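You operate a simulated robot arm through the tools that you are given. There is no shell and no other tool.

Carry out the task below with a simulated two-armed robot. There is one attempt and no reset: what you move stays moved.

JOB
Tare the steel 500 g on the tray scale, add the steel 1 kg and hold the reading.
Fine: switch on and zero first; both weights stay in the tray. Set down upright: steel weight.

Only the result counts: the job must be done as asked and must still hold three seconds after the hand-in. Knocking over, shifting, dropping, spilling or breaking anything else fails it.

ROBOT AND FRAMES
Two 7-joint arms with fingered hands on one trunk that stands fixed in place. Base frame: the origin is at the foot of the trunk, x ahead of it, y to its left, z up; the work surface is at about z = 0.72. Readings come in m, degrees, newtons and seconds.
The left shoulder is at [0.06, 0.177, 0.875], the right one opposite. Payload 4 kg a hand.
Tool frame (each hand has its own): the origin (TCP) lies between the finger pads and is the grasp point; the fingertips stand 0.037 m ahead of it; z points along the fingers, y is the line along which they close. Largest opening 0.124 m; the body of the gripper starts 0.043 m behind the TCP. The gripper is a hand of 3 fingers: y runs from the thumb to the fingers, the wrist lies at [-0.015, -0.108, -0.202] in the tool frame.
Orientation is that of the tool frame in the base frame, as a unit quaternion [w, x, y, z]. With the fingers straight down and the wrist toward the robot, the tool's x, y and z point along [0, 1, 0], [1, 0, 0] and [0, 0, -1] of the base frame.

CONTROLS
- The arms move only by the tool nudge_tool. It takes "left_targets", "right_targets" or both (then of equal length, played together; a hand with none holds still); each is a list of rows, each a list of 6 numbers: the shift along the tool's x, y, z in m, then the turn, a rotation vector about the tool's x, y, z in degrees. In form: [[x, y, z, wx, wy, wz], ...]. A call has 1 to 20 rows; each row shifts and turns the commanded pose from where the row before left it, along the tool's axes as they then stand. Rows are played at 5 a second. More than 0.05 m and 8.6 degrees between two rows, and nothing of the call is played. A pose out of reach is approached as far as the arm can. The call stops where the force on the tool passes 40 N (or 10 N more than at its start, if that is more) or the arm is blocked; 0.2 s more then pass. In this call time passes only in rows, and 0.2 s behind the last. The reply holds the time, the measured pose of the TCP, the force on the tool along the base axes, the opening and the grip force, in the units named above and with some noise, with the torque about the TCP (base axes, N m) and any sound that the robot's microphone picked up.
- Cameras (640 x 400 px; columns grow to the right, rows downward): "scene" is now at [0.0439, 0.0405, 1.5245]; the picture's right is [0.50, -0.87, 0.00], its down [-0.58, -0.33, -0.75] and it looks along [0.65, 0.37, -0.66] (base axes); focal length 340 px, centre (320, 200). "left" rides on the left gripper at [-0.064, -0.076, -0.137] in its tool frame; the picture's right is [-0.84, -0.26, 0.48], its down [0.48, -0.76, 0.43] and it looks along [0.26, 0.60, 0.76] (tool axes); focal length 256 px, centre (320, 200). "right" rides on the right gripper at [0.064, -0.076, -0.137] in its tool frame; the picture's right is [-0.84, 0.26, -0.48], its down [-0.48, -0.76, 0.43] and it looks along [-0.26, 0.60, 0.76] (tool axes); focal length 256 px, centre (320, 200). There is no depth. A picture from a camera that has moved, and an enlarged one, comes with that camera's place and axes in the base frame and with its lens.
- snapshot(camera): a new picture of that camera. No time passes.
- slide_trunk(by): slides the trunk up (or, below 0, down) by that many m; the arms and the scene camera ride with it, the base frame stays. It gives what a move gives, with no picture.
- finger_targets(index, middle, thumb_bend, thumb_turn, hand): sets how far each is bent, from 0 (flat) to 100 (curled in); at 30 the hand is open as for a grip, at 70 the pads meet at the TCP. One left out holds its place. A second passes; each finger stops where it meets its share of the squeeze, and holds until it gets a number again. It is the only way to open and close the hand. It gives what a move gives, with no picture; readings hold the bend of each and the force on the fingers (four entries, about 0 where the hand has none), thumb and palm. thumb_turn goes from beside the hand (0) to across from the fingers (100), as for a grip.
- turn_head(pan, tilt): turns the head with the scene camera to pan (to the left, within 86 degrees either way) and tilt (down, from -29 to 69), counted from straight ahead of the robot. It gives what a move gives.
- close_up(camera, box): a new picture of the part [left, top, right, bottom] of that camera's present view, enlarged. No time passes.
- finish_job(): hands the job in; it is judged then, once.

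Places have to be worked out from the pictures, the camera data and where the tool is seen. Open the grippers and draw the arms clear of the work before you hand the job in, unless the task says otherwise.

The tools are called after ">>>" as a command line: name --argument value ..., lists and objects as JSON in quotes. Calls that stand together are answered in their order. nudge_tool: Moves the arms, as the interface text tells. Its arguments: {"type":"object","properties":{"left_targets":{"type":"array","items":{"type":"array","items":{"type":"number"}}},"right_targets":{"type":"array","items":{"type":"array","items":{"type":"number"}}}},"required":[]} The other tools are called the same way: slide_trunk (by) slides the trunk up or down; finger_targets (index, middle, thumb_bend, thumb_turn, hand) moves the fingers one by one; turn_head (pan, tilt) turns the head that bears the scene camera; snapshot (camera) takes a picture; close_up (camera, box) takes an enlarged picture of a part of a camera's view; finish_job () hands the job in.

At the start:

```text
t: 0.0
left_position: [0.4804, 0.5367, 1.1484]
left_ee_rot: [0.0, 0.707, 0.707, 0.0]
left_ft_force: [-0.4, 0.1, 0.4]
left_moment: [0.01, 0.0, 0.02]
left_opening: 0.1234
left_grasp_force: 0.0
left_shape: jaw
left_bend: [30.0, 30.0, 30.0, 98.0]
left_finger forces: [0.0, 0.1, 0.0, 0.0, 0.0, 0.0]
right_position: [0.718, 0.053, 1.1411]
right_ee_rot: [0.0, 0.707, 0.707, 0.0]
right_ft_force: [-0.8, 0.0, -0.1]
right_moment: [0.02, -0.01, 0.03]
right_opening: 0.1233
right_grasp_force: 0.0
right_shape: jaw
right_bend: [30.0, 30.0, 30.0, 98.0]
right_finger forces: [0.0, 0.1, 0.0, 0.0, 0.0, 0.0]
trunk travel left (down, up): [-0.4, 0.19]
head pan, tilt: [29.7, 41.5]
```

scene: 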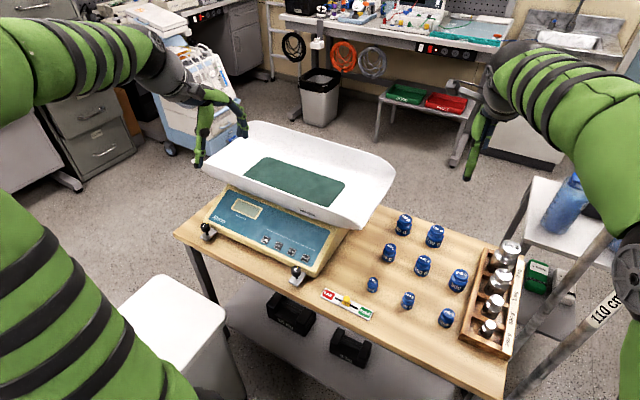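
right: 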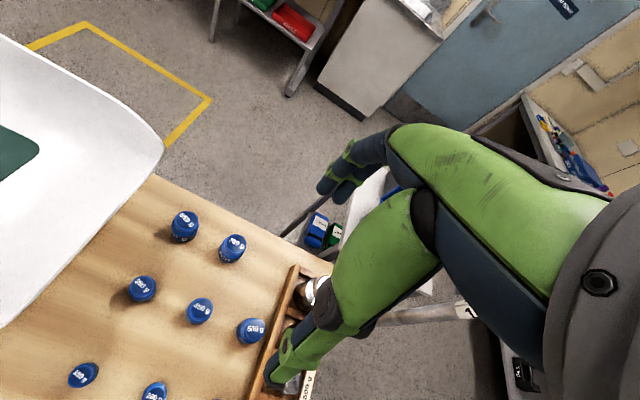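
left: 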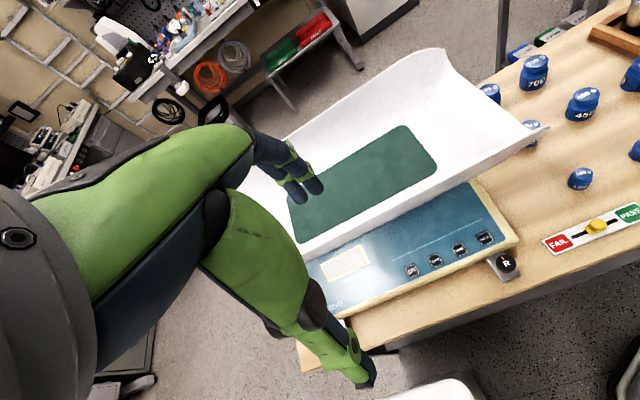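

I'll look at the scene more closely first: the scale panel, the weights and the rack.

>>> close_up --camera "scene" --box '[200, 180, 360, 280]'

>>> close_up --camera "scene" --box '[430, 220, 558, 370]'

>>> close_up --camera "scene" --box '[300, 200, 480, 340]'

```text
4.00 times, centred on (280, 230) of scene
camera zoom: at [0.0439, 0.0405, 1.5245], right [0.5, -0.87, 0.0], down [-0.58, -0.33, -0.75], along [0.65, 0.37, -0.66], focal length 1360 px, centre (480, 80)
```

zoom: 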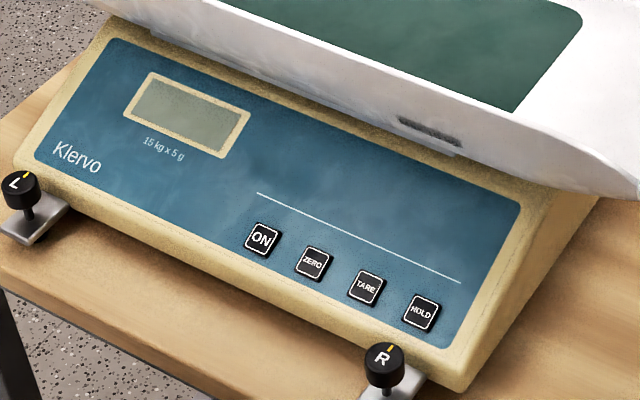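

```text
2.67 times, centred on (494, 295) of scene
camera zoom: at [0.0439, 0.0405, 1.5245], right [0.5, -0.87, 0.0], down [-0.58, -0.33, -0.75], along [0.65, 0.37, -0.66], focal length 907 px, centre (-144, -53)
```

zoom: 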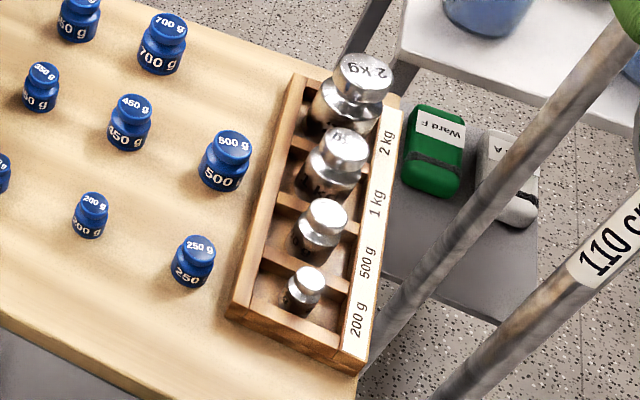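

```text
2.86 times, centred on (390, 270) of scene
camera zoom: at [0.0439, 0.0405, 1.5245], right [0.5, -0.87, 0.0], down [-0.58, -0.33, -0.75], along [0.65, 0.37, -0.66], focal length 972 px, centre (120, 0)
```

zoom: 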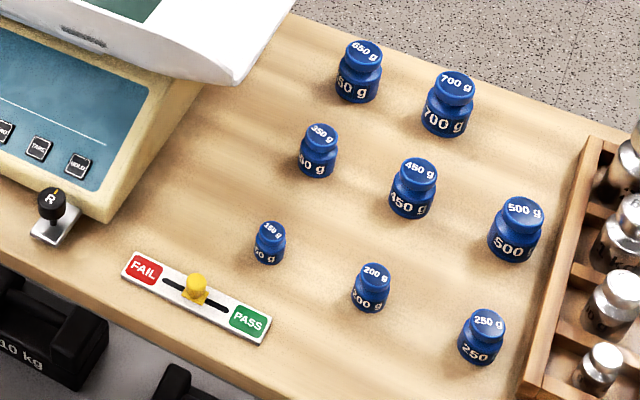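

The rack holds steel weights at y≈-0.10, labelled 200 g, 500 g, 1 kg and 2 kg. The four buttons run along y at x≈0.54. I'll zoom in on the engraved tops and on the panel from the left camera to triangulate.

>>> close_up --camera "scene" --box '[465, 230, 529, 270]'

>>> close_up --camera "scene" --box '[465, 270, 529, 350]'

>>> close_up --camera "left" --box '[300, 170, 540, 320]'

>>> close_up --camera "left" --box '[220, 40, 580, 265]'

```text
10.00 times, centred on (497, 250) of scene
camera zoom: at [0.0439, 0.0405, 1.5245], right [0.5, -0.87, 0.0], down [-0.58, -0.33, -0.75], along [0.65, 0.37, -0.66], focal length 3401 px, centre (-1450, -300)
```

zoom: 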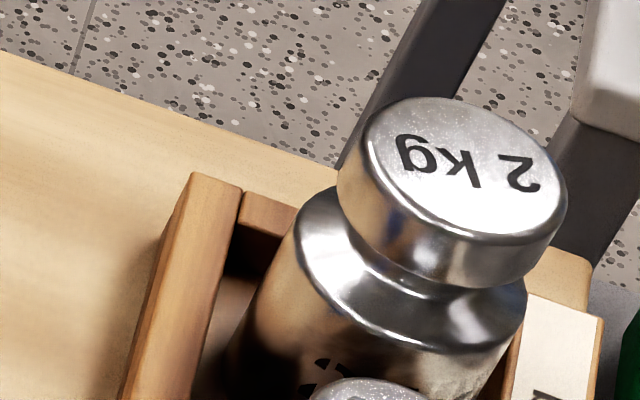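

```text
5.00 times, centred on (497, 310) of scene
camera zoom: at [0.0439, 0.0405, 1.5245], right [0.5, -0.87, 0.0], down [-0.58, -0.33, -0.75], along [0.65, 0.37, -0.66], focal length 1701 px, centre (-565, -350)
```

zoom: 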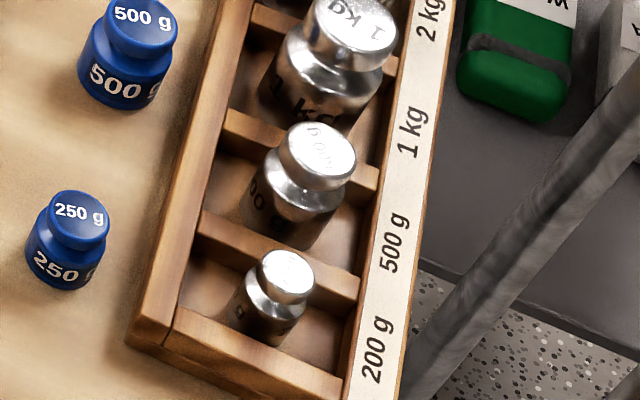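

```text
2.67 times, centred on (420, 245) of left
camera zoom: at [0.4044, 0.473, 1.2846], right [-0.26, -0.84, -0.48], down [-0.76, 0.48, -0.43], along [0.6, 0.26, -0.76], focal length 683 px, centre (53, 80)
```

zoom: 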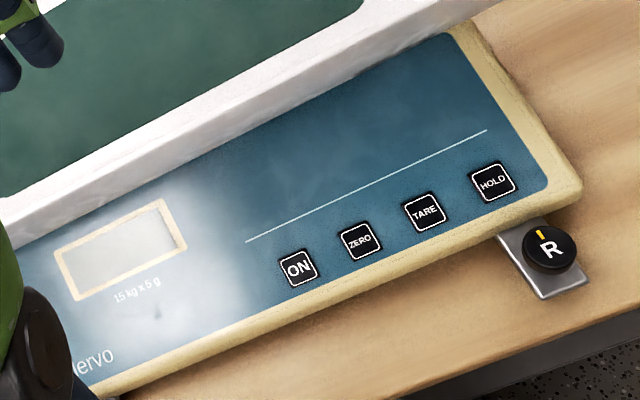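

```text
1.78 times, centred on (400, 152) of left
camera zoom: at [0.4044, 0.473, 1.2846], right [-0.26, -0.84, -0.48], down [-0.76, 0.48, -0.43], along [0.6, 0.26, -0.76], focal length 455 px, centre (178, 284)
```

zoom: 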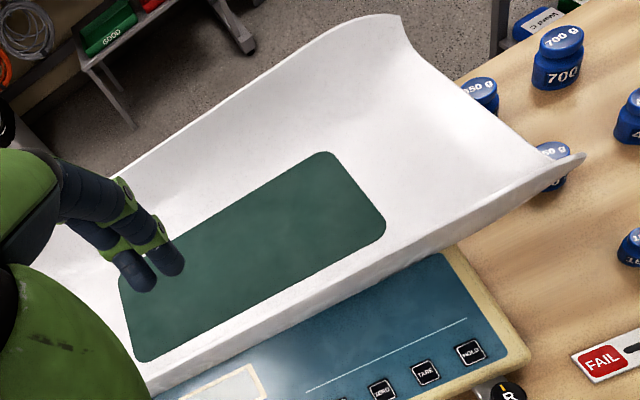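

The tops confirm the steel 500 g at x≈0.65 and the steel 1 kg at x≈0.72. The buttons are near x≈0.55, z≈0.77, with ON at y≈0.517, ZERO 0.470, TARE 0.424 and HOLD 0.378. I'll shape the left hand to point with the index finger while it is still high and clear.

>>> finger_targets --hand "left" --index 30 --middle 100 --thumb_bend 100

>>> snapshot --camera "left"

>>> close_up --camera "scene" --box '[120, 40, 280, 180]'

```text
t: 1.0
left_position: [0.4815, 0.5351, 1.1498]
left_ee_rot: [0.0, 0.707, 0.707, 0.0]
left_ft_force: [0.6, 0.2, -0.7]
left_moment: [-0.04, -0.02, 0.0]
left_opening: 0.0126
left_grasp_force: 0.1
left_shape: fingers
left_bend: [30.0, 100.0, 99.0, 98.0]
left_finger forces: [0.1, 0.1, 0.0, 0.0, 0.0, 0.0]
right_position: [0.7184, 0.0537, 1.1411]
right_ee_rot: [0.0, 0.707, 0.707, 0.0]
right_ft_force: [0.6, 0.0, 0.1]
right_moment: [0.0, 0.01, -0.01]
right_opening: 0.1237
right_grasp_force: 0.0
right_shape: jaw
right_bend: [30.0, 30.0, 30.0, 98.0]
right_finger forces: [0.0, 0.0, 0.0, 0.1, 0.1, 0.0]
trunk travel left (down, up): [-0.4, 0.19]
head pan, tilt: [29.7, 41.5]
```

```text
taken
camera left: at [0.4044, 0.473, 1.2846], right [-0.26, -0.84, -0.48], down [-0.76, 0.48, -0.43], along [0.6, 0.26, -0.76], focal length 256 px, centre (320, 200)
```

left: 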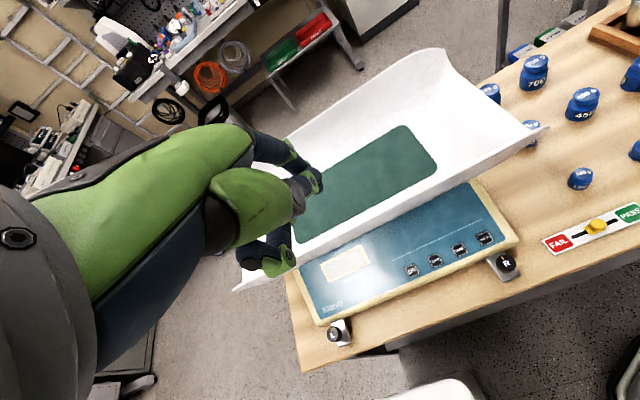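

```text
2.86 times, centred on (200, 110) of scene
camera zoom: at [0.0439, 0.0405, 1.5245], right [0.5, -0.87, 0.0], down [-0.58, -0.33, -0.75], along [0.65, 0.37, -0.66], focal length 972 px, centre (663, 457)
```

zoom: 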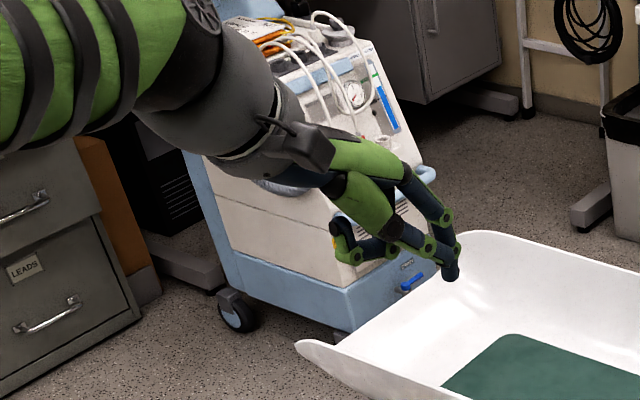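

The index seems extended downward and the thumb is curled. I'll zoom in more closely to identify each digit and locate the fingertip.

>>> close_up --camera "scene" --box '[192, 85, 248, 145]'

>>> close_up --camera "left" --box '[200, 120, 360, 300]'

```text
6.67 times, centred on (220, 115) of scene
camera zoom: at [0.0439, 0.0405, 1.5245], right [0.5, -0.87, 0.0], down [-0.58, -0.33, -0.75], along [0.65, 0.37, -0.66], focal length 2268 px, centre (987, 767)
```

zoom: 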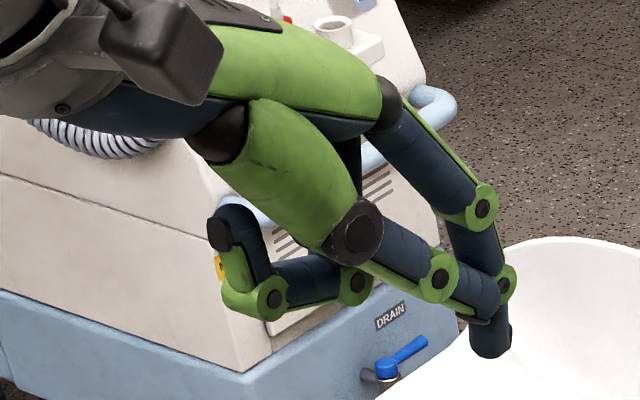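

```text
2.22 times, centred on (280, 210) of left
camera zoom: at [0.4044, 0.473, 1.2846], right [-0.26, -0.84, -0.48], down [-0.76, 0.48, -0.43], along [0.6, 0.26, -0.76], focal length 569 px, centre (409, 178)
```

zoom: 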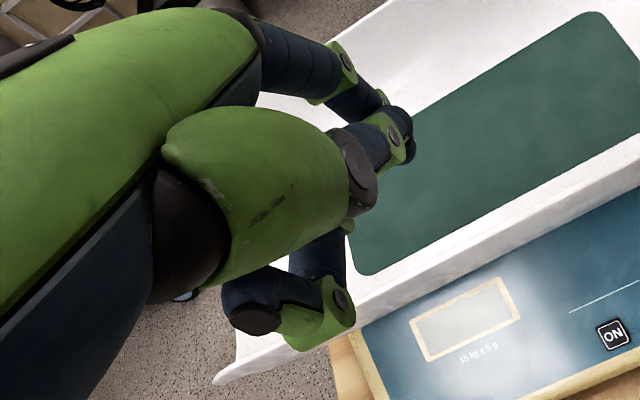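

The index tip triangulates to about [0.552, 0.528, 1.113], which is tool offset ≈[-0.008, 0.07, 0.037]. The middle is curled away, but the thumb crosses near the index tip, so I'll swing it to the side.

>>> finger_targets --hand "left" --index 30 --middle 100 --thumb_bend 100 --thumb_turn 0

>>> close_up --camera "scene" --box '[184, 80, 248, 145]'

>>> close_up --camera "left" --box '[200, 120, 360, 300]'

```text
t: 2.0
left_position: [0.4815, 0.5355, 1.1485]
left_ee_rot: [-0.001, 0.707, 0.707, 0.0]
left_ft_force: [0.1, 0.8, -0.1]
left_moment: [0.0, 0.0, 0.02]
left_opening: 0.0647
left_grasp_force: 0.1
left_shape: fingers
left_bend: [30.0, 100.0, 100.0, 0.0]
left_finger forces: [0.0, 0.0, 0.0, 0.0, 0.1, 0.0]
right_position: [0.7178, 0.0537, 1.1408]
right_ee_rot: [0.0, 0.707, 0.707, 0.0]
right_ft_force: [0.5, 0.4, 0.0]
right_moment: [-0.01, 0.0, 0.01]
right_opening: 0.1237
right_grasp_force: 0.1
right_shape: jaw
right_bend: [30.0, 30.0, 30.0, 98.0]
right_finger forces: [0.0, 0.0, 0.1, 0.0, 0.0, 0.1]
trunk travel left (down, up): [-0.4, 0.19]
head pan, tilt: [29.7, 41.5]
```

```text
6.15 times, centred on (216, 112) of scene
camera zoom: at [0.0439, 0.0405, 1.5245], right [0.5, -0.87, 0.0], down [-0.58, -0.33, -0.75], along [0.65, 0.37, -0.66], focal length 2093 px, centre (960, 738)
```

zoom: 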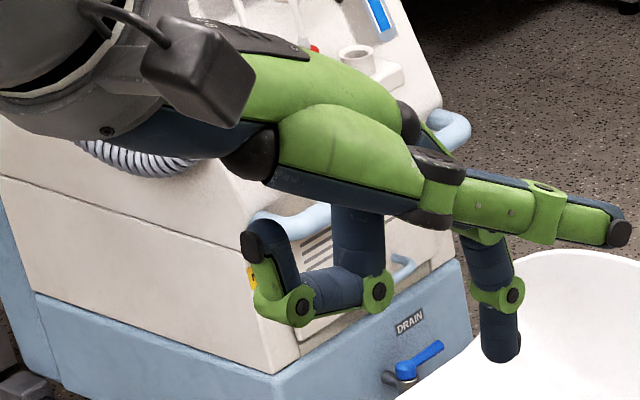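

```text
2.22 times, centred on (280, 210) of left
camera zoom: at [0.4044, 0.473, 1.2846], right [-0.26, -0.84, -0.48], down [-0.76, 0.48, -0.43], along [0.6, 0.26, -0.76], focal length 569 px, centre (409, 178)
```

zoom: 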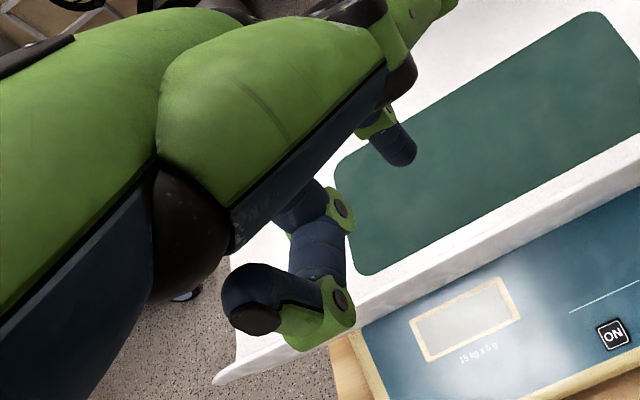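

The thumb now sits beside and above the index, so the index tip is the lowest point. I'll tilt the left hand about 20° back to match the panel slope and bring the tip to roughly 5 cm off the ON button.

>>> nudge_tool --left_targets '[[0, 0, 0, -5, 0, 0], [0, 0, 0, -5, 0, 0], [0, 0, 0, -5, 0, 0], [0, 0, 0, -5, 0, 0], [-0.0014, -0.01685, 0.03625, 0, 0, 0], [-0.0014, -0.01685, 0.03625, 0, 0, 0], [-0.0014, -0.01685, 0.03625, 0, 0, 0], [-0.0014, -0.01685, 0.03625, 0, 0, 0], [-0.0014, -0.01685, 0.03625, 0, 0, 0], [-0.0014, -0.01685, 0.03625, 0, 0, 0]]'

>>> snapshot --camera "scene"

>>> snapshot --camera "left"

```text
t: 4.2
left_position: [0.4585, 0.528, 0.9078]
left_ee_rot: [0.122, 0.697, 0.696, 0.123]
left_ft_force: [-0.1, -0.2, 0.3]
left_moment: [0.02, -0.01, -0.02]
left_opening: 0.065
left_grasp_force: 0.0
left_shape: fingers
left_bend: [30.0, 100.0, 100.0, 0.0]
left_finger forces: [0.0, 0.0, 0.1, 0.1, 0.0, 0.0]
right_position: [0.7194, 0.0533, 1.1402]
right_ee_rot: [0.0, 0.707, 0.707, 0.0]
right_ft_force: [0.1, -0.7, 0.0]
right_moment: [0.01, 0.01, 0.04]
right_opening: 0.1233
right_grasp_force: 0.0
right_shape: jaw
right_bend: [30.0, 30.0, 30.0, 98.0]
right_finger forces: [0.1, 0.0, 0.0, 0.1, 0.1, 0.1]
trunk travel left (down, up): [-0.4, 0.19]
head pan, tilt: [29.7, 41.5]
```

```text
taken
camera scene: at [0.0446, 0.0407, 1.5244], right [0.5, -0.87, 0.0], down [-0.58, -0.33, -0.75], along [0.65, 0.37, -0.66], focal length 340 px, centre (320, 200)
```

scene: 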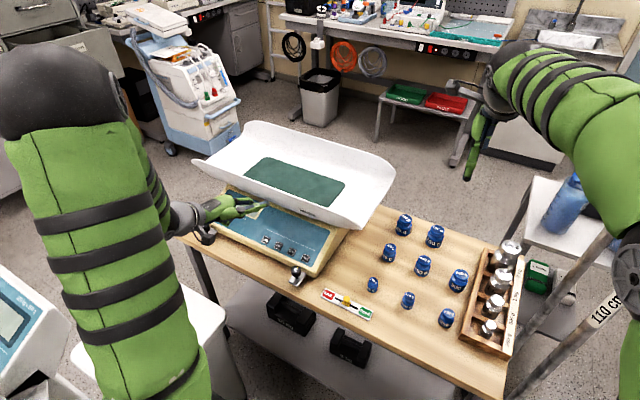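

```text
taken
camera left: at [0.3399, 0.4641, 1.0104], right [-0.08, -0.84, -0.54], down [-0.57, 0.48, -0.67], along [0.82, 0.26, -0.51], focal length 256 px, centre (320, 200)
```

left: 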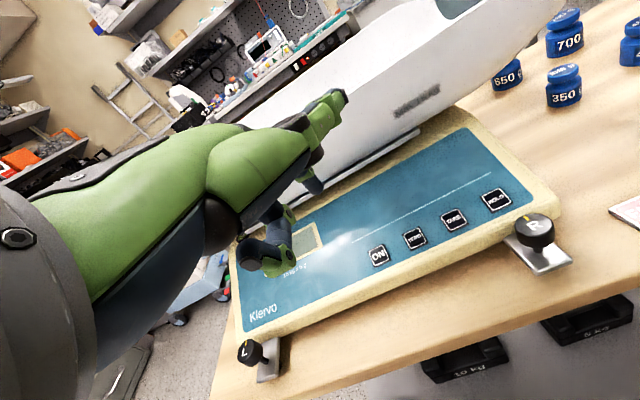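

The hand is tilted with its TCP at [0.459, 0.528, 0.908]. I'll check how close the thumb is to the tray rim and where the index tip is.

>>> close_up --camera "scene" --box '[185, 170, 325, 270]'

>>> close_up --camera "left" --box '[230, 80, 430, 290]'

```text
4.00 times, centred on (255, 220) of scene
camera zoom: at [0.0446, 0.0407, 1.5244], right [0.5, -0.87, 0.0], down [-0.58, -0.33, -0.75], along [0.65, 0.37, -0.66], focal length 1360 px, centre (580, 120)
```

zoom: 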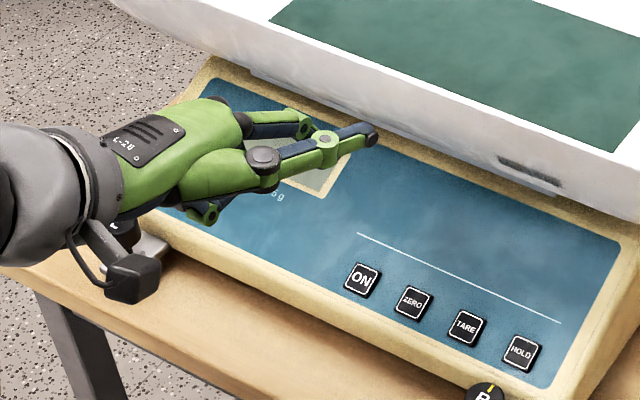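

```text
1.90 times, centred on (330, 185) of left
camera zoom: at [0.3399, 0.4641, 1.0104], right [-0.08, -0.84, -0.54], down [-0.57, 0.48, -0.67], along [0.82, 0.26, -0.51], focal length 488 px, centre (301, 229)
```

zoom: 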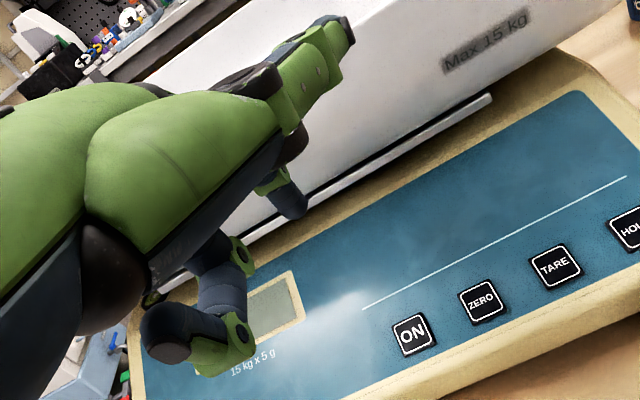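

The index tip is confirmed at ≈[0.538, 0.521, 0.898], and the thumb is clear at [0.522, 0.462, 0.961]. I'll move the tip to about 3 cm off the ON button along the panel normal and re-check.

>>> nudge_tool --left_targets '[[-0.0013, -0.0104, 0.031, 0, 0, 0], [-0.0013, -0.0104, 0.031, 0, 0, 0], [-0.0014, -0.0105, 0.031, 0, 0, 0], [0, 0, 0, 0, 0, 0]]'

>>> close_up --camera "scene" --box '[185, 170, 325, 270]'

>>> close_up --camera "left" --box '[230, 80, 430, 290]'

```text
t: 5.2
left_position: [0.463, 0.5247, 0.812]
left_ee_rot: [0.123, 0.696, 0.696, 0.123]
left_ft_force: [0.3, -0.6, 0.7]
left_moment: [0.02, -0.03, 0.0]
left_opening: 0.0647
left_grasp_force: 0.1
left_shape: fingers
left_bend: [30.0, 100.0, 100.0, 0.0]
left_finger forces: [0.1, 0.0, 0.0, 0.1, 0.0, 0.0]
right_position: [0.7188, 0.0527, 1.1413]
right_ee_rot: [0.0, 0.706, 0.708, 0.0]
right_ft_force: [-0.6, 0.2, -0.3]
right_moment: [-0.01, -0.01, 0.01]
right_opening: 0.1236
right_grasp_force: 0.1
right_shape: jaw
right_bend: [30.0, 30.0, 30.0, 98.0]
right_finger forces: [0.0, 0.0, 0.1, 0.1, 0.0, 0.0]
trunk travel left (down, up): [-0.4, 0.19]
head pan, tilt: [29.7, 41.5]
```

```text
4.00 times, centred on (255, 220) of scene
camera zoom: at [0.044, 0.0405, 1.5245], right [0.5, -0.87, 0.0], down [-0.58, -0.33, -0.75], along [0.65, 0.37, -0.66], focal length 1360 px, centre (580, 120)
```

zoom: 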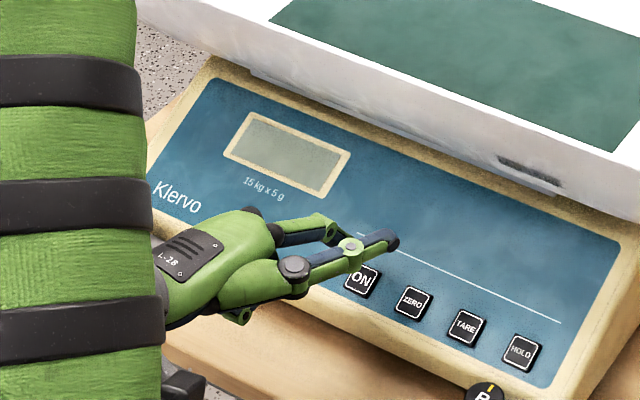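

```text
1.90 times, centred on (330, 185) of left
camera zoom: at [0.3441, 0.4615, 0.9133], right [-0.08, -0.84, -0.54], down [-0.57, 0.48, -0.67], along [0.82, 0.26, -0.51], focal length 488 px, centre (301, 229)
```

zoom: 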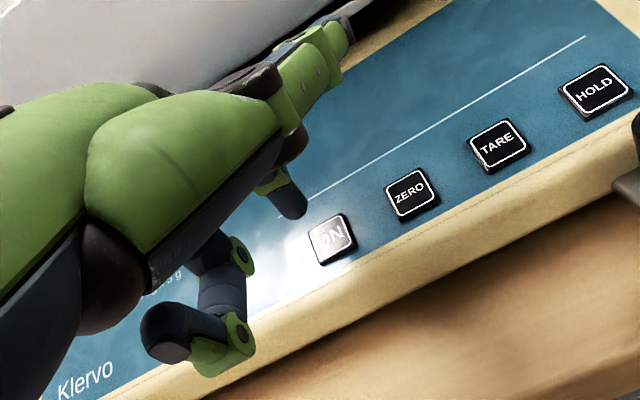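

The ON button centre triangulates to [0.551, 0.517, 0.769] and the tip is at ≈[0.542, 0.519, 0.801]. I'll approach and press in small steps, watching force and sound.

>>> nudge_tool --left_targets '[[-0.0012, -0.0013, 0.0135, 0, 0, 0], [-0.0013, -0.0013, 0.0135, 0, 0, 0], [0, 0, 0.002, 0, 0, 0], [0, 0, 0.002, 0, 0, 0], [0, 0, 0.002, 0, 0, 0], [0, 0, 0.002, 0, 0, 0]]'

>>> close_up --camera "scene" --box '[185, 170, 325, 270]'

>>> close_up --camera "left" --box '[270, 140, 370, 240]'

```text
t: 6.6
left_position: [0.4703, 0.5212, 0.779]
left_ee_rot: [0.124, 0.695, 0.697, 0.124]
left_ft_force: [-12.3, 0.1, 18.6]
left_moment: [-0.18, -1.38, -0.14]
left_opening: 0.0642
left_grasp_force: 10.9
left_shape: fingers
left_bend: [29.0, 100.0, 100.0, 0.0]
left_finger forces: [21.3, 0.1, 0.0, 0.1, 0.1, 0.1]
right_position: [0.7167, 0.0529, 1.1425]
right_ee_rot: [0.001, 0.708, 0.707, 0.0]
right_ft_force: [-0.6, 0.7, 0.7]
right_moment: [-0.01, -0.02, 0.0]
right_opening: 0.1233
right_grasp_force: 0.1
right_shape: jaw
right_bend: [30.0, 30.0, 30.0, 98.0]
right_finger forces: [0.0, 0.0, 0.0, 0.0, 0.1, 0.0]
trunk travel left (down, up): [-0.4, 0.19]
head pan, tilt: [29.7, 41.5]
heard: click
```

```text
4.00 times, centred on (255, 220) of scene
camera zoom: at [0.0418, 0.0395, 1.5248], right [0.5, -0.87, 0.0], down [-0.57, -0.33, -0.75], along [0.65, 0.37, -0.66], focal length 1360 px, centre (580, 120)
```

zoom: 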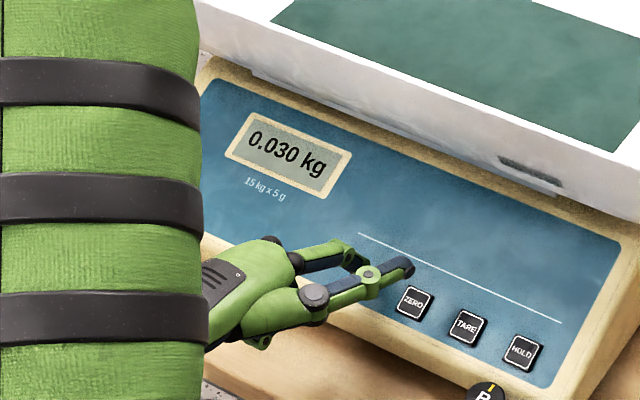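

```text
4.00 times, centred on (320, 190) of left
camera zoom: at [0.3514, 0.4579, 0.8805], right [-0.07, -0.84, -0.54], down [-0.56, 0.48, -0.67], along [0.82, 0.26, -0.51], focal length 1024 px, centre (320, 240)
```

zoom: 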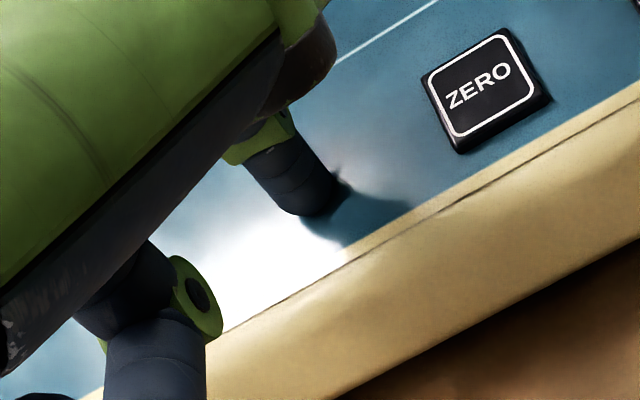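

I heard a click and the display is now on, reading 0.030 kg. I'll back off 3 cm, shift to over ZERO (Δy≈-0.0463), and check.

>>> nudge_tool --left_targets '[[0, 0, -0.015, 0, 0, 0], [0, 0, -0.017, 0, 0, 0], [-0.0232, 0, 0, 0, 0, 0], [-0.0231, 0, 0, 0, 0, 0], [0, 0, 0, 0, 0, 0], [0, 0, 0, 0, 0, 0]]'

>>> close_up --camera "scene" --box '[185, 170, 325, 270]'

>>> close_up --camera "left" --box '[270, 140, 370, 240]'

```text
t: 8.0
left_position: [0.461, 0.4756, 0.8068]
left_ee_rot: [0.122, 0.696, 0.696, 0.122]
left_ft_force: [-0.7, -0.5, 0.3]
left_moment: [0.02, -0.02, 0.05]
left_opening: 0.0651
left_grasp_force: 0.1
left_shape: fingers
left_bend: [30.0, 100.0, 100.0, 0.0]
left_finger forces: [0.1, 0.0, 0.0, 0.1, 0.0, 0.1]
right_position: [0.718, 0.0532, 1.1406]
right_ee_rot: [-0.001, 0.707, 0.707, -0.001]
right_ft_force: [-0.1, 0.2, -0.3]
right_moment: [-0.02, 0.0, -0.02]
right_opening: 0.1233
right_grasp_force: 0.1
right_shape: jaw
right_bend: [30.0, 30.0, 30.0, 98.0]
right_finger forces: [0.0, 0.0, 0.0, 0.1, 0.1, 0.0]
trunk travel left (down, up): [-0.4, 0.19]
head pan, tilt: [29.7, 41.5]
```

```text
4.00 times, centred on (255, 220) of scene
camera zoom: at [0.0439, 0.0406, 1.5245], right [0.5, -0.87, 0.0], down [-0.58, -0.33, -0.75], along [0.65, 0.37, -0.66], focal length 1360 px, centre (580, 120)
```

zoom: 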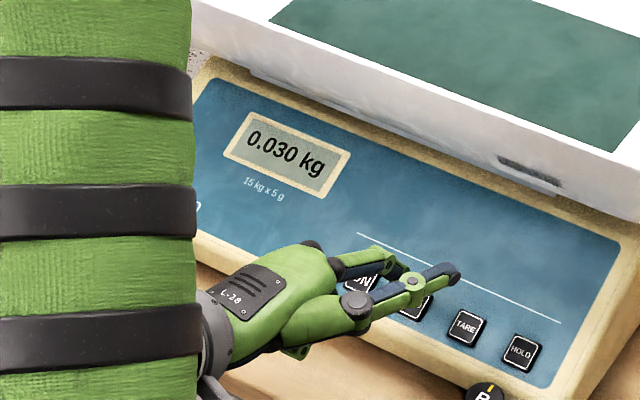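

```text
4.00 times, centred on (320, 190) of left
camera zoom: at [0.3428, 0.4124, 0.9086], right [-0.08, -0.84, -0.54], down [-0.57, 0.48, -0.67], along [0.82, 0.26, -0.51], focal length 1024 px, centre (320, 240)
```

zoom: 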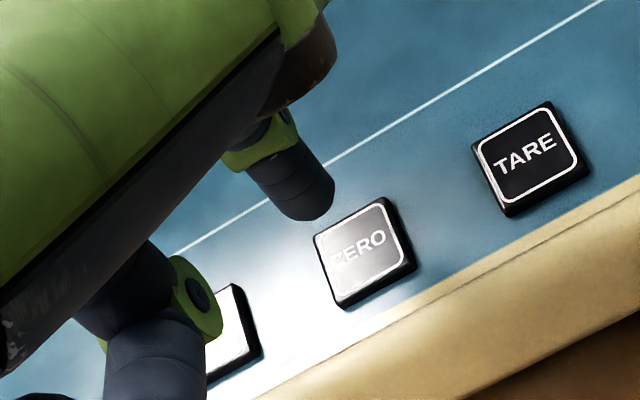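

ZERO is centred at ≈[0.552, 0.471] and the tip is directly in line with it (y≈0.470). The reading is stable at 0.030 kg, so I'll press ZERO the same way.

>>> nudge_tool --left_targets '[[0, 0, 0.011, 0, 0, 0], [0, 0, 0.011, 0, 0, 0], [0, 0, 0.002, 0, 0, 0], [0, 0, 0.002, 0, 0, 0], [0, 0, 0.002, 0, 0, 0], [0, 0, 0.002, 0, 0, 0]]'

>>> close_up --camera "scene" --box '[185, 170, 325, 270]'

```text
t: 9.4
left_position: [0.4713, 0.4753, 0.7799]
left_ee_rot: [0.123, 0.696, 0.696, 0.123]
left_ft_force: [-5.9, -0.7, 8.1]
left_moment: [-0.17, -0.67, -0.1]
left_opening: 0.0643
left_grasp_force: 5.1
left_shape: fingers
left_bend: [30.0, 100.0, 100.0, 0.0]
left_finger forces: [10.1, 0.1, 0.0, 0.0, 0.0, 0.1]
right_position: [0.7174, 0.053, 1.1413]
right_ee_rot: [0.001, 0.707, 0.707, 0.001]
right_ft_force: [-0.5, 0.3, -0.3]
right_moment: [-0.02, 0.05, -0.03]
right_opening: 0.1236
right_grasp_force: 0.0
right_shape: jaw
right_bend: [30.0, 30.0, 30.0, 98.0]
right_finger forces: [0.0, 0.0, 0.0, 0.0, 0.0, 0.1]
trunk travel left (down, up): [-0.4, 0.19]
head pan, tilt: [29.7, 41.5]
heard: click
```

```text
4.00 times, centred on (255, 220) of scene
camera zoom: at [0.0429, 0.04, 1.5247], right [0.5, -0.87, 0.0], down [-0.58, -0.33, -0.75], along [0.65, 0.37, -0.66], focal length 1360 px, centre (580, 120)
```

zoom: 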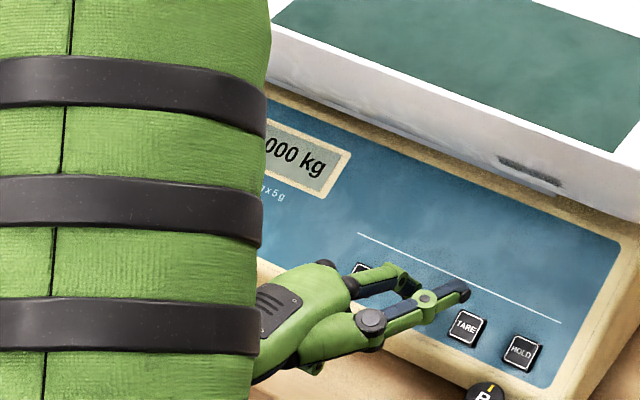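

The display reads x.000 kg, so it is zeroed. I'll retract the left hand up and away to the left, then verify the display.

>>> nudge_tool --left_targets '[[0, 0, -0.02, 0, 0, 0], [0, 0, -0.04, 0, 0, 0], [0, 0, -0.04, 0, 0, 0], [0.02, -0.02, -0.03, 0, 0, 0], [0.03, -0.02, -0.02, 0, 0, 0], [0.03, -0.02, -0.02, 0, 0, 0], [0.03, -0.02, -0.02, 0, 0, 0]]'

>>> snapshot --camera "scene"

>>> close_up --camera "scene" --box '[185, 170, 325, 270]'

>>> snapshot --camera "left"

```text
t: 11.0
left_position: [0.332, 0.5844, 0.9308]
left_ee_rot: [0.121, 0.696, 0.697, 0.122]
left_ft_force: [-1.0, -0.3, -0.5]
left_moment: [-0.02, -0.01, -0.05]
left_opening: 0.0647
left_grasp_force: 0.1
left_shape: fingers
left_bend: [30.0, 100.0, 100.0, 0.0]
left_finger forces: [0.1, 0.0, 0.0, 0.0, 0.1, 0.1]
right_position: [0.718, 0.0543, 1.1399]
right_ee_rot: [0.0, 0.707, 0.707, 0.0]
right_ft_force: [-0.3, -0.8, 0.3]
right_moment: [-0.02, -0.01, 0.01]
right_opening: 0.1237
right_grasp_force: 0.0
right_shape: jaw
right_bend: [30.0, 30.0, 30.0, 98.0]
right_finger forces: [0.0, 0.0, 0.0, 0.0, 0.0, 0.0]
trunk travel left (down, up): [-0.4, 0.19]
head pan, tilt: [29.7, 41.5]
```

```text
taken
camera scene: at [0.0437, 0.0406, 1.5245], right [0.5, -0.87, 0.0], down [-0.58, -0.33, -0.75], along [0.65, 0.37, -0.66], focal length 340 px, centre (320, 200)
```

scene: 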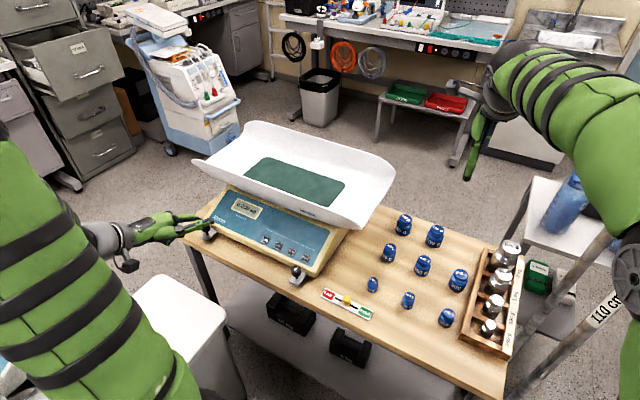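

```text
4.00 times, centred on (255, 220) of scene
camera zoom: at [0.0437, 0.0406, 1.5245], right [0.5, -0.87, 0.0], down [-0.58, -0.33, -0.75], along [0.65, 0.37, -0.66], focal length 1360 px, centre (580, 120)
```

zoom: 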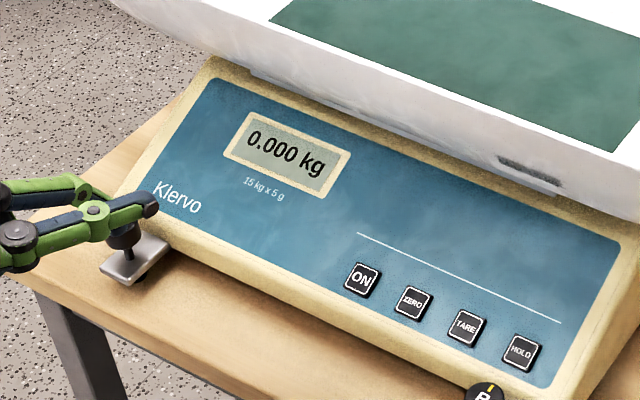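

```text
taken
camera left: at [0.2129, 0.5211, 1.0324], right [-0.08, -0.84, -0.54], down [-0.57, 0.48, -0.67], along [0.82, 0.25, -0.51], focal length 256 px, centre (320, 200)
```

left: 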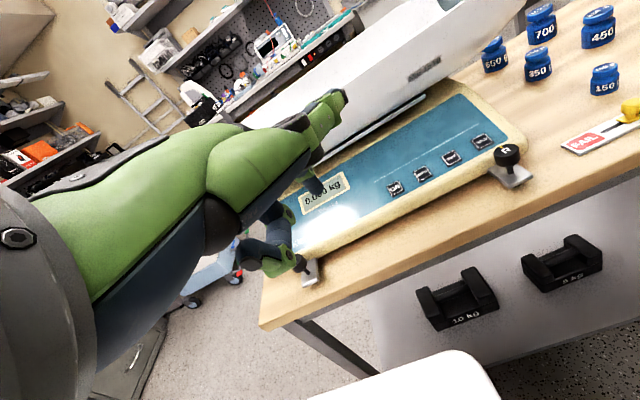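

The scale is zeroed at 0.000 kg and the left hand is parked clear. Next I'll bring the right hand above the steel 500 g and rotate it 90°, so its fingers close across the rack's wider direction (base y).

>>> nudge_tool --right_targets '[[-0.0393, -0.017, 0, 0, 0, 0], [-0.0393, -0.017, 0, 0, 0, 0], [-0.0393, -0.017, 0, 0, 0, 0], [-0.0393, -0.017, 0, 0, 0, 0], [0, 0, 0, 0, 0, -8.182], [0, 0, 0, 0, 0, -8.182], [0, 0, 0, 0, 0, -8.182], [0, 0, 0, 0, 0, -8.182], [0, 0, 0, 0, 0, -8.182], [0, 0, 0, 0, 0, -8.182], [0, 0, 0, 0, 0, -8.182], [0, 0, 0, 0, 0, -8.182], [0, 0, 0, 0, 0, -8.182], [0, 0, 0, 0, 0, -8.182], [0, 0, 0, 0, 0, -8.182], [0, 0, 0, 0, 0, 0]]'

>>> snapshot --camera "scene"

>>> snapshot --camera "right"

```text
t: 14.4
left_position: [0.3317, 0.5839, 0.9309]
left_ee_rot: [0.123, 0.696, 0.697, 0.123]
left_ft_force: [0.4, 0.6, 0.6]
left_moment: [0.0, 0.0, 0.02]
left_opening: 0.0649
left_grasp_force: 0.1
left_shape: fingers
left_bend: [30.0, 100.0, 100.0, 0.0]
left_finger forces: [0.0, 0.1, 0.0, 0.0, 0.0, 0.1]
right_position: [0.6503, -0.1037, 1.1408]
right_ee_rot: [0.0, 0.0, 1.0, 0.001]
right_ft_force: [0.8, -0.2, 0.3]
right_moment: [-0.01, -0.01, 0.0]
right_opening: 0.1235
right_grasp_force: 0.0
right_shape: jaw
right_bend: [30.0, 30.0, 30.0, 98.0]
right_finger forces: [0.0, 0.0, 0.0, 0.0, 0.0, 0.1]
trunk travel left (down, up): [-0.4, 0.19]
head pan, tilt: [29.7, 41.5]
```

```text
taken
camera scene: at [0.0439, 0.0404, 1.5245], right [0.5, -0.87, 0.0], down [-0.58, -0.33, -0.75], along [0.65, 0.37, -0.66], focal length 340 px, centre (320, 200)
```

scene: 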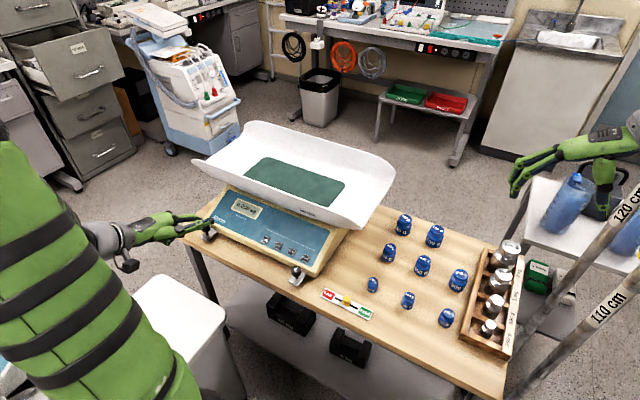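

```text
taken
camera right: at [0.5866, -0.1793, 1.277], right [0.84, 0.26, 0.48], down [0.48, -0.76, -0.43], along [0.25, 0.6, -0.76], focal length 256 px, centre (320, 200)
```

right: 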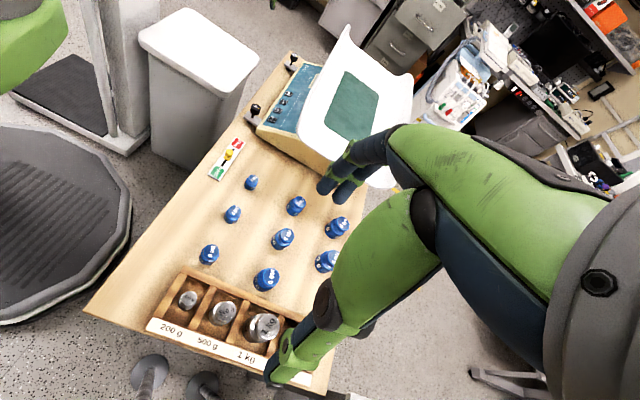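

The wrist rotated cleanly and the rack is now visible from the right camera. I'll zoom in from both cameras to triangulate.

>>> close_up --camera "right" --box '[140, 260, 300, 370]'

>>> close_up --camera "scene" --box '[455, 230, 535, 360]'

>>> close_up --camera "scene" --box '[480, 255, 530, 315]'

```text
3.64 times, centred on (220, 315) of right
camera zoom: at [0.5866, -0.1793, 1.277], right [0.84, 0.26, 0.48], down [0.48, -0.76, -0.43], along [0.25, 0.6, -0.76], focal length 931 px, centre (684, -218)
```

zoom: 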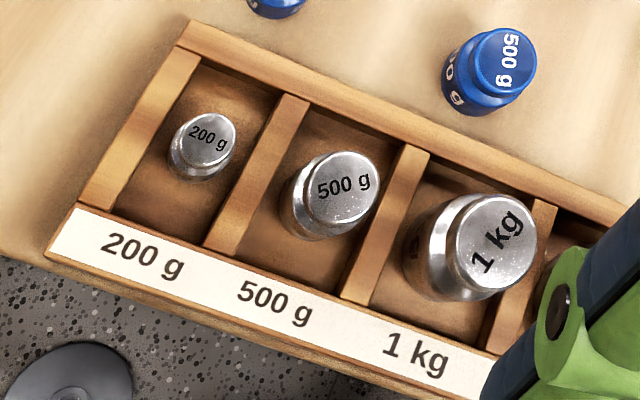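

```text
3.08 times, centred on (495, 295) of scene
camera zoom: at [0.0439, 0.0404, 1.5245], right [0.5, -0.87, 0.0], down [-0.58, -0.33, -0.75], along [0.65, 0.37, -0.66], focal length 1046 px, centre (-218, -92)
```

zoom: 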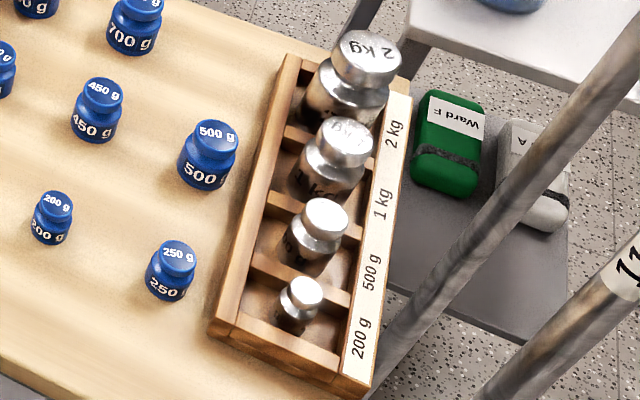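

```text
6.67 times, centred on (505, 285) of scene
camera zoom: at [0.0439, 0.0404, 1.5245], right [0.5, -0.87, 0.0], down [-0.58, -0.33, -0.75], along [0.65, 0.37, -0.66], focal length 2268 px, centre (-913, -367)
```

zoom: 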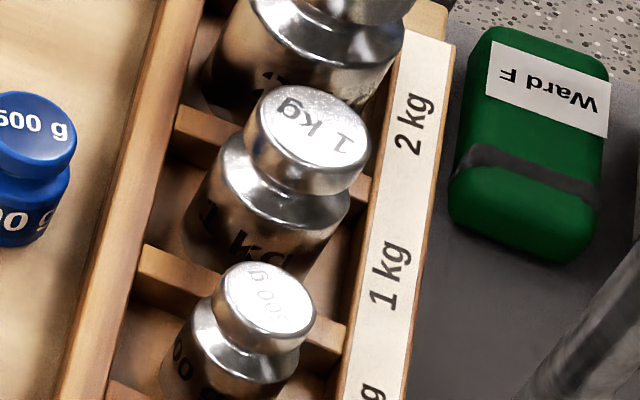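

Triangulation puts the steel 500 g top at ≈[0.653, -0.105, 0.795], the 1 kg top at ≈[0.728, -0.105, 0.81], and the rack wall tops at z≈0.75. Before grasping, I'll partly close the right hand in the air to see the finger geometry.

>>> finger_targets --hand "right" --index 50 --middle 50 --thumb_bend 50 --thumb_turn 100

>>> turn_head --pan 5 --tilt 41.5

>>> snapshot --camera "scene"

>>> snapshot --camera "right"

```text
t: 15.4
left_position: [0.3312, 0.5835, 0.9306]
left_ee_rot: [0.122, 0.696, 0.697, 0.123]
left_ft_force: [0.4, -1.1, -0.5]
left_moment: [0.01, 0.0, 0.03]
left_opening: 0.0648
left_grasp_force: 0.0
left_shape: fingers
left_bend: [30.0, 100.0, 100.0, 0.0]
left_finger forces: [0.0, 0.0, 0.0, 0.0, 0.1, 0.0]
right_position: [0.6509, -0.1033, 1.1424]
right_ee_rot: [0.0, 0.0, 1.0, 0.0]
right_ft_force: [-0.5, -0.1, -0.5]
right_moment: [-0.02, -0.03, -0.02]
right_opening: 0.0622
right_grasp_force: 0.1
right_shape: fingers
right_bend: [50.0, 50.0, 50.0, 100.0]
right_finger forces: [0.0, 0.0, 0.0, 0.0, 0.0, 0.1]
trunk travel left (down, up): [-0.4, 0.19]
head pan, tilt: [29.7, 41.5]
```

```text
t: 16.3
left_position: [0.332, 0.5841, 0.9306]
left_ee_rot: [0.123, 0.696, 0.697, 0.123]
left_ft_force: [-0.3, 0.4, 0.2]
left_moment: [0.02, 0.0, 0.01]
left_opening: 0.0647
left_grasp_force: 0.0
left_shape: fingers
left_bend: [30.0, 100.0, 100.0, 0.0]
left_finger forces: [0.0, 0.0, 0.0, 0.0, 0.1, 0.0]
right_position: [0.6493, -0.1039, 1.1409]
right_ee_rot: [-0.001, 0.0, 1.0, 0.0]
right_ft_force: [-1.0, 0.4, 0.2]
right_moment: [0.01, 0.0, -0.04]
right_opening: 0.0624
right_grasp_force: 0.0
right_shape: fingers
right_bend: [50.0, 50.0, 50.0, 100.0]
right_finger forces: [0.0, 0.0, 0.0, 0.0, 0.0, 0.0]
trunk travel left (down, up): [-0.4, 0.19]
head pan, tilt: [5.0, 41.5]
```

```text
taken
camera scene: at [0.0546, 0.0063, 1.5245], right [0.09, -1.0, 0.0], down [-0.66, -0.06, -0.75], along [0.75, 0.07, -0.66], focal length 340 px, centre (320, 200)
```

scene: 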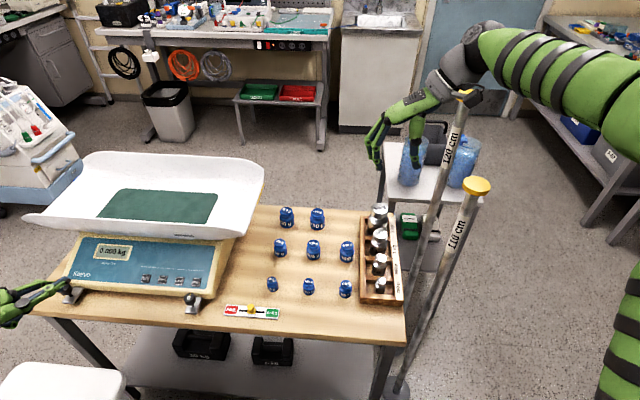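

```text
taken
camera right: at [0.5865, -0.1791, 1.277], right [0.84, 0.26, 0.48], down [0.48, -0.76, -0.43], along [0.26, 0.6, -0.76], focal length 256 px, centre (320, 200)
```

right: 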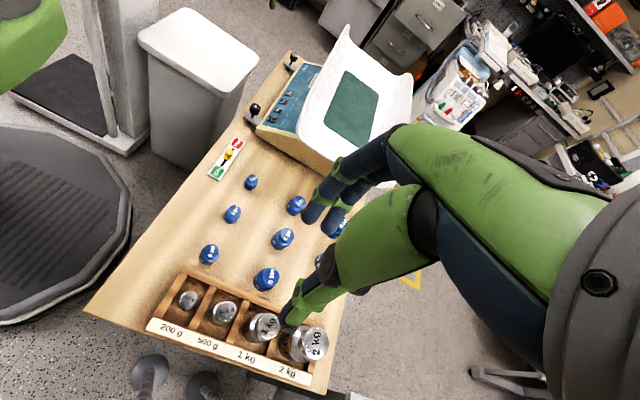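

Two vertical poles stand at about [0.60, -0.25] and [0.81, -0.25], rising to about 1.1 and 1.2 m, so a right-hand approach with the wrist on that side would hit them. The left hand, with its wrist on the +y side, avoids the poles and reaches the tray better. I'll check the finger shape at bend 50 before parking the right arm.

>>> close_up --camera "scene" --box '[350, 60, 490, 200]'

>>> close_up --camera "scene" --box '[340, 160, 520, 320]'

```text
2.86 times, centred on (420, 130) of scene
camera zoom: at [0.0546, 0.0063, 1.5245], right [0.09, -1.0, 0.0], down [-0.66, -0.06, -0.75], along [0.75, 0.07, -0.66], focal length 972 px, centre (34, 400)
```

zoom: 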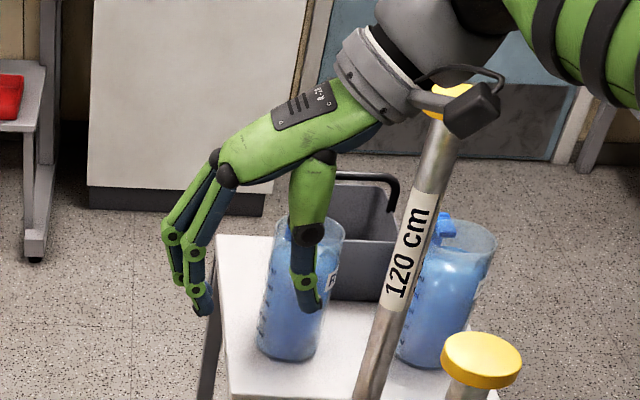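

```text
2.50 times, centred on (430, 240) of scene
camera zoom: at [0.0546, 0.0063, 1.5245], right [0.09, -1.0, 0.0], down [-0.66, -0.06, -0.75], along [0.75, 0.07, -0.66], focal length 850 px, centre (45, 100)
```

zoom: 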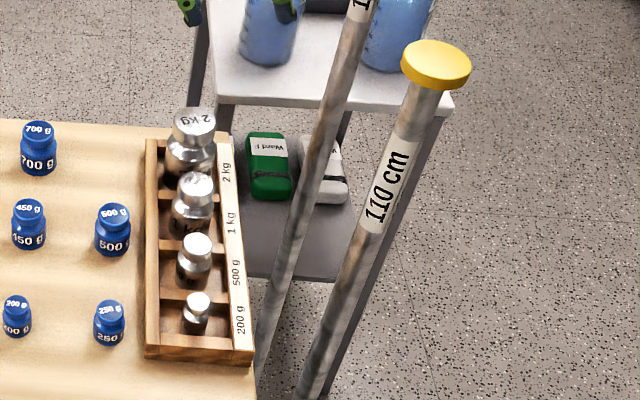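

The pole geometry is confirmed, and the bent fingers stay almost vertical. I'll rotate the right hand back and park it toward the robot, away from the rack and poles.

>>> nudge_tool --right_targets '[[0, 0, 0, 0, 0, 8.182], [0, 0, 0, 0, 0, 8.182], [0, 0, 0, 0, 0, 8.182], [0, 0, 0, 0, 0, 8.182], [0, 0, 0, 0, 0, 8.182], [0, 0, 0, 0, 0, 8.182], [0, 0, 0, 0, 0, 8.182], [0, 0, 0, 0, 0, 8.182], [0, 0, 0, 0, 0, 8.182], [0, 0, 0, 0, 0, 8.182], [0, 0, 0, 0, 0, 8.182], [0, -0.045, 0, 0, 0, 0], [0, -0.045, 0, 0, 0, 0], [0, -0.045, 0, 0, 0, 0], [0, -0.045, 0, 0, 0, 0], [0, -0.045, 0, 0, 0, 0], [0, 0, 0, 0, 0, 0]]'

>>> snapshot --camera "scene"

```text
t: 19.9
left_position: [0.3312, 0.5836, 0.9301]
left_ee_rot: [0.123, 0.696, 0.697, 0.123]
left_ft_force: [0.6, 0.3, 0.1]
left_moment: [0.01, 0.02, 0.03]
left_opening: 0.065
left_grasp_force: 0.0
left_shape: fingers
left_bend: [30.0, 100.0, 100.0, 0.0]
left_finger forces: [0.1, 0.0, 0.0, 0.1, 0.1, 0.1]
right_position: [0.4262, -0.1061, 1.1432]
right_ee_rot: [0.0, 0.708, 0.706, 0.001]
right_ft_force: [0.2, -0.3, 0.7]
right_moment: [0.0, -0.01, 0.02]
right_opening: 0.0622
right_grasp_force: 0.0
right_shape: fingers
right_bend: [50.0, 50.0, 50.0, 100.0]
right_finger forces: [0.0, 0.1, 0.0, 0.1, 0.0, 0.1]
trunk travel left (down, up): [-0.4, 0.19]
head pan, tilt: [5.0, 41.5]
```

```text
taken
camera scene: at [0.0546, 0.0063, 1.5245], right [0.09, -1.0, 0.0], down [-0.66, -0.06, -0.75], along [0.75, 0.07, -0.66], focal length 340 px, centre (320, 200)
```

scene: 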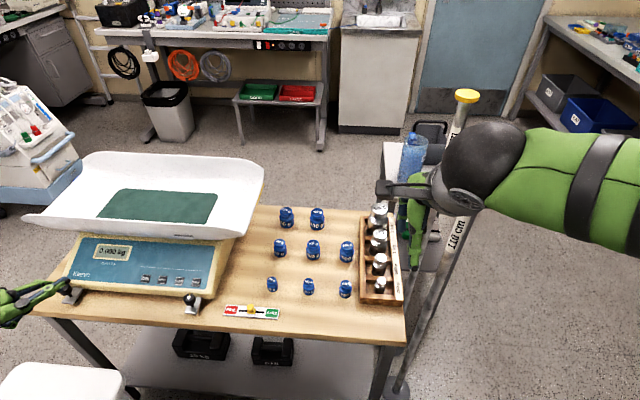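

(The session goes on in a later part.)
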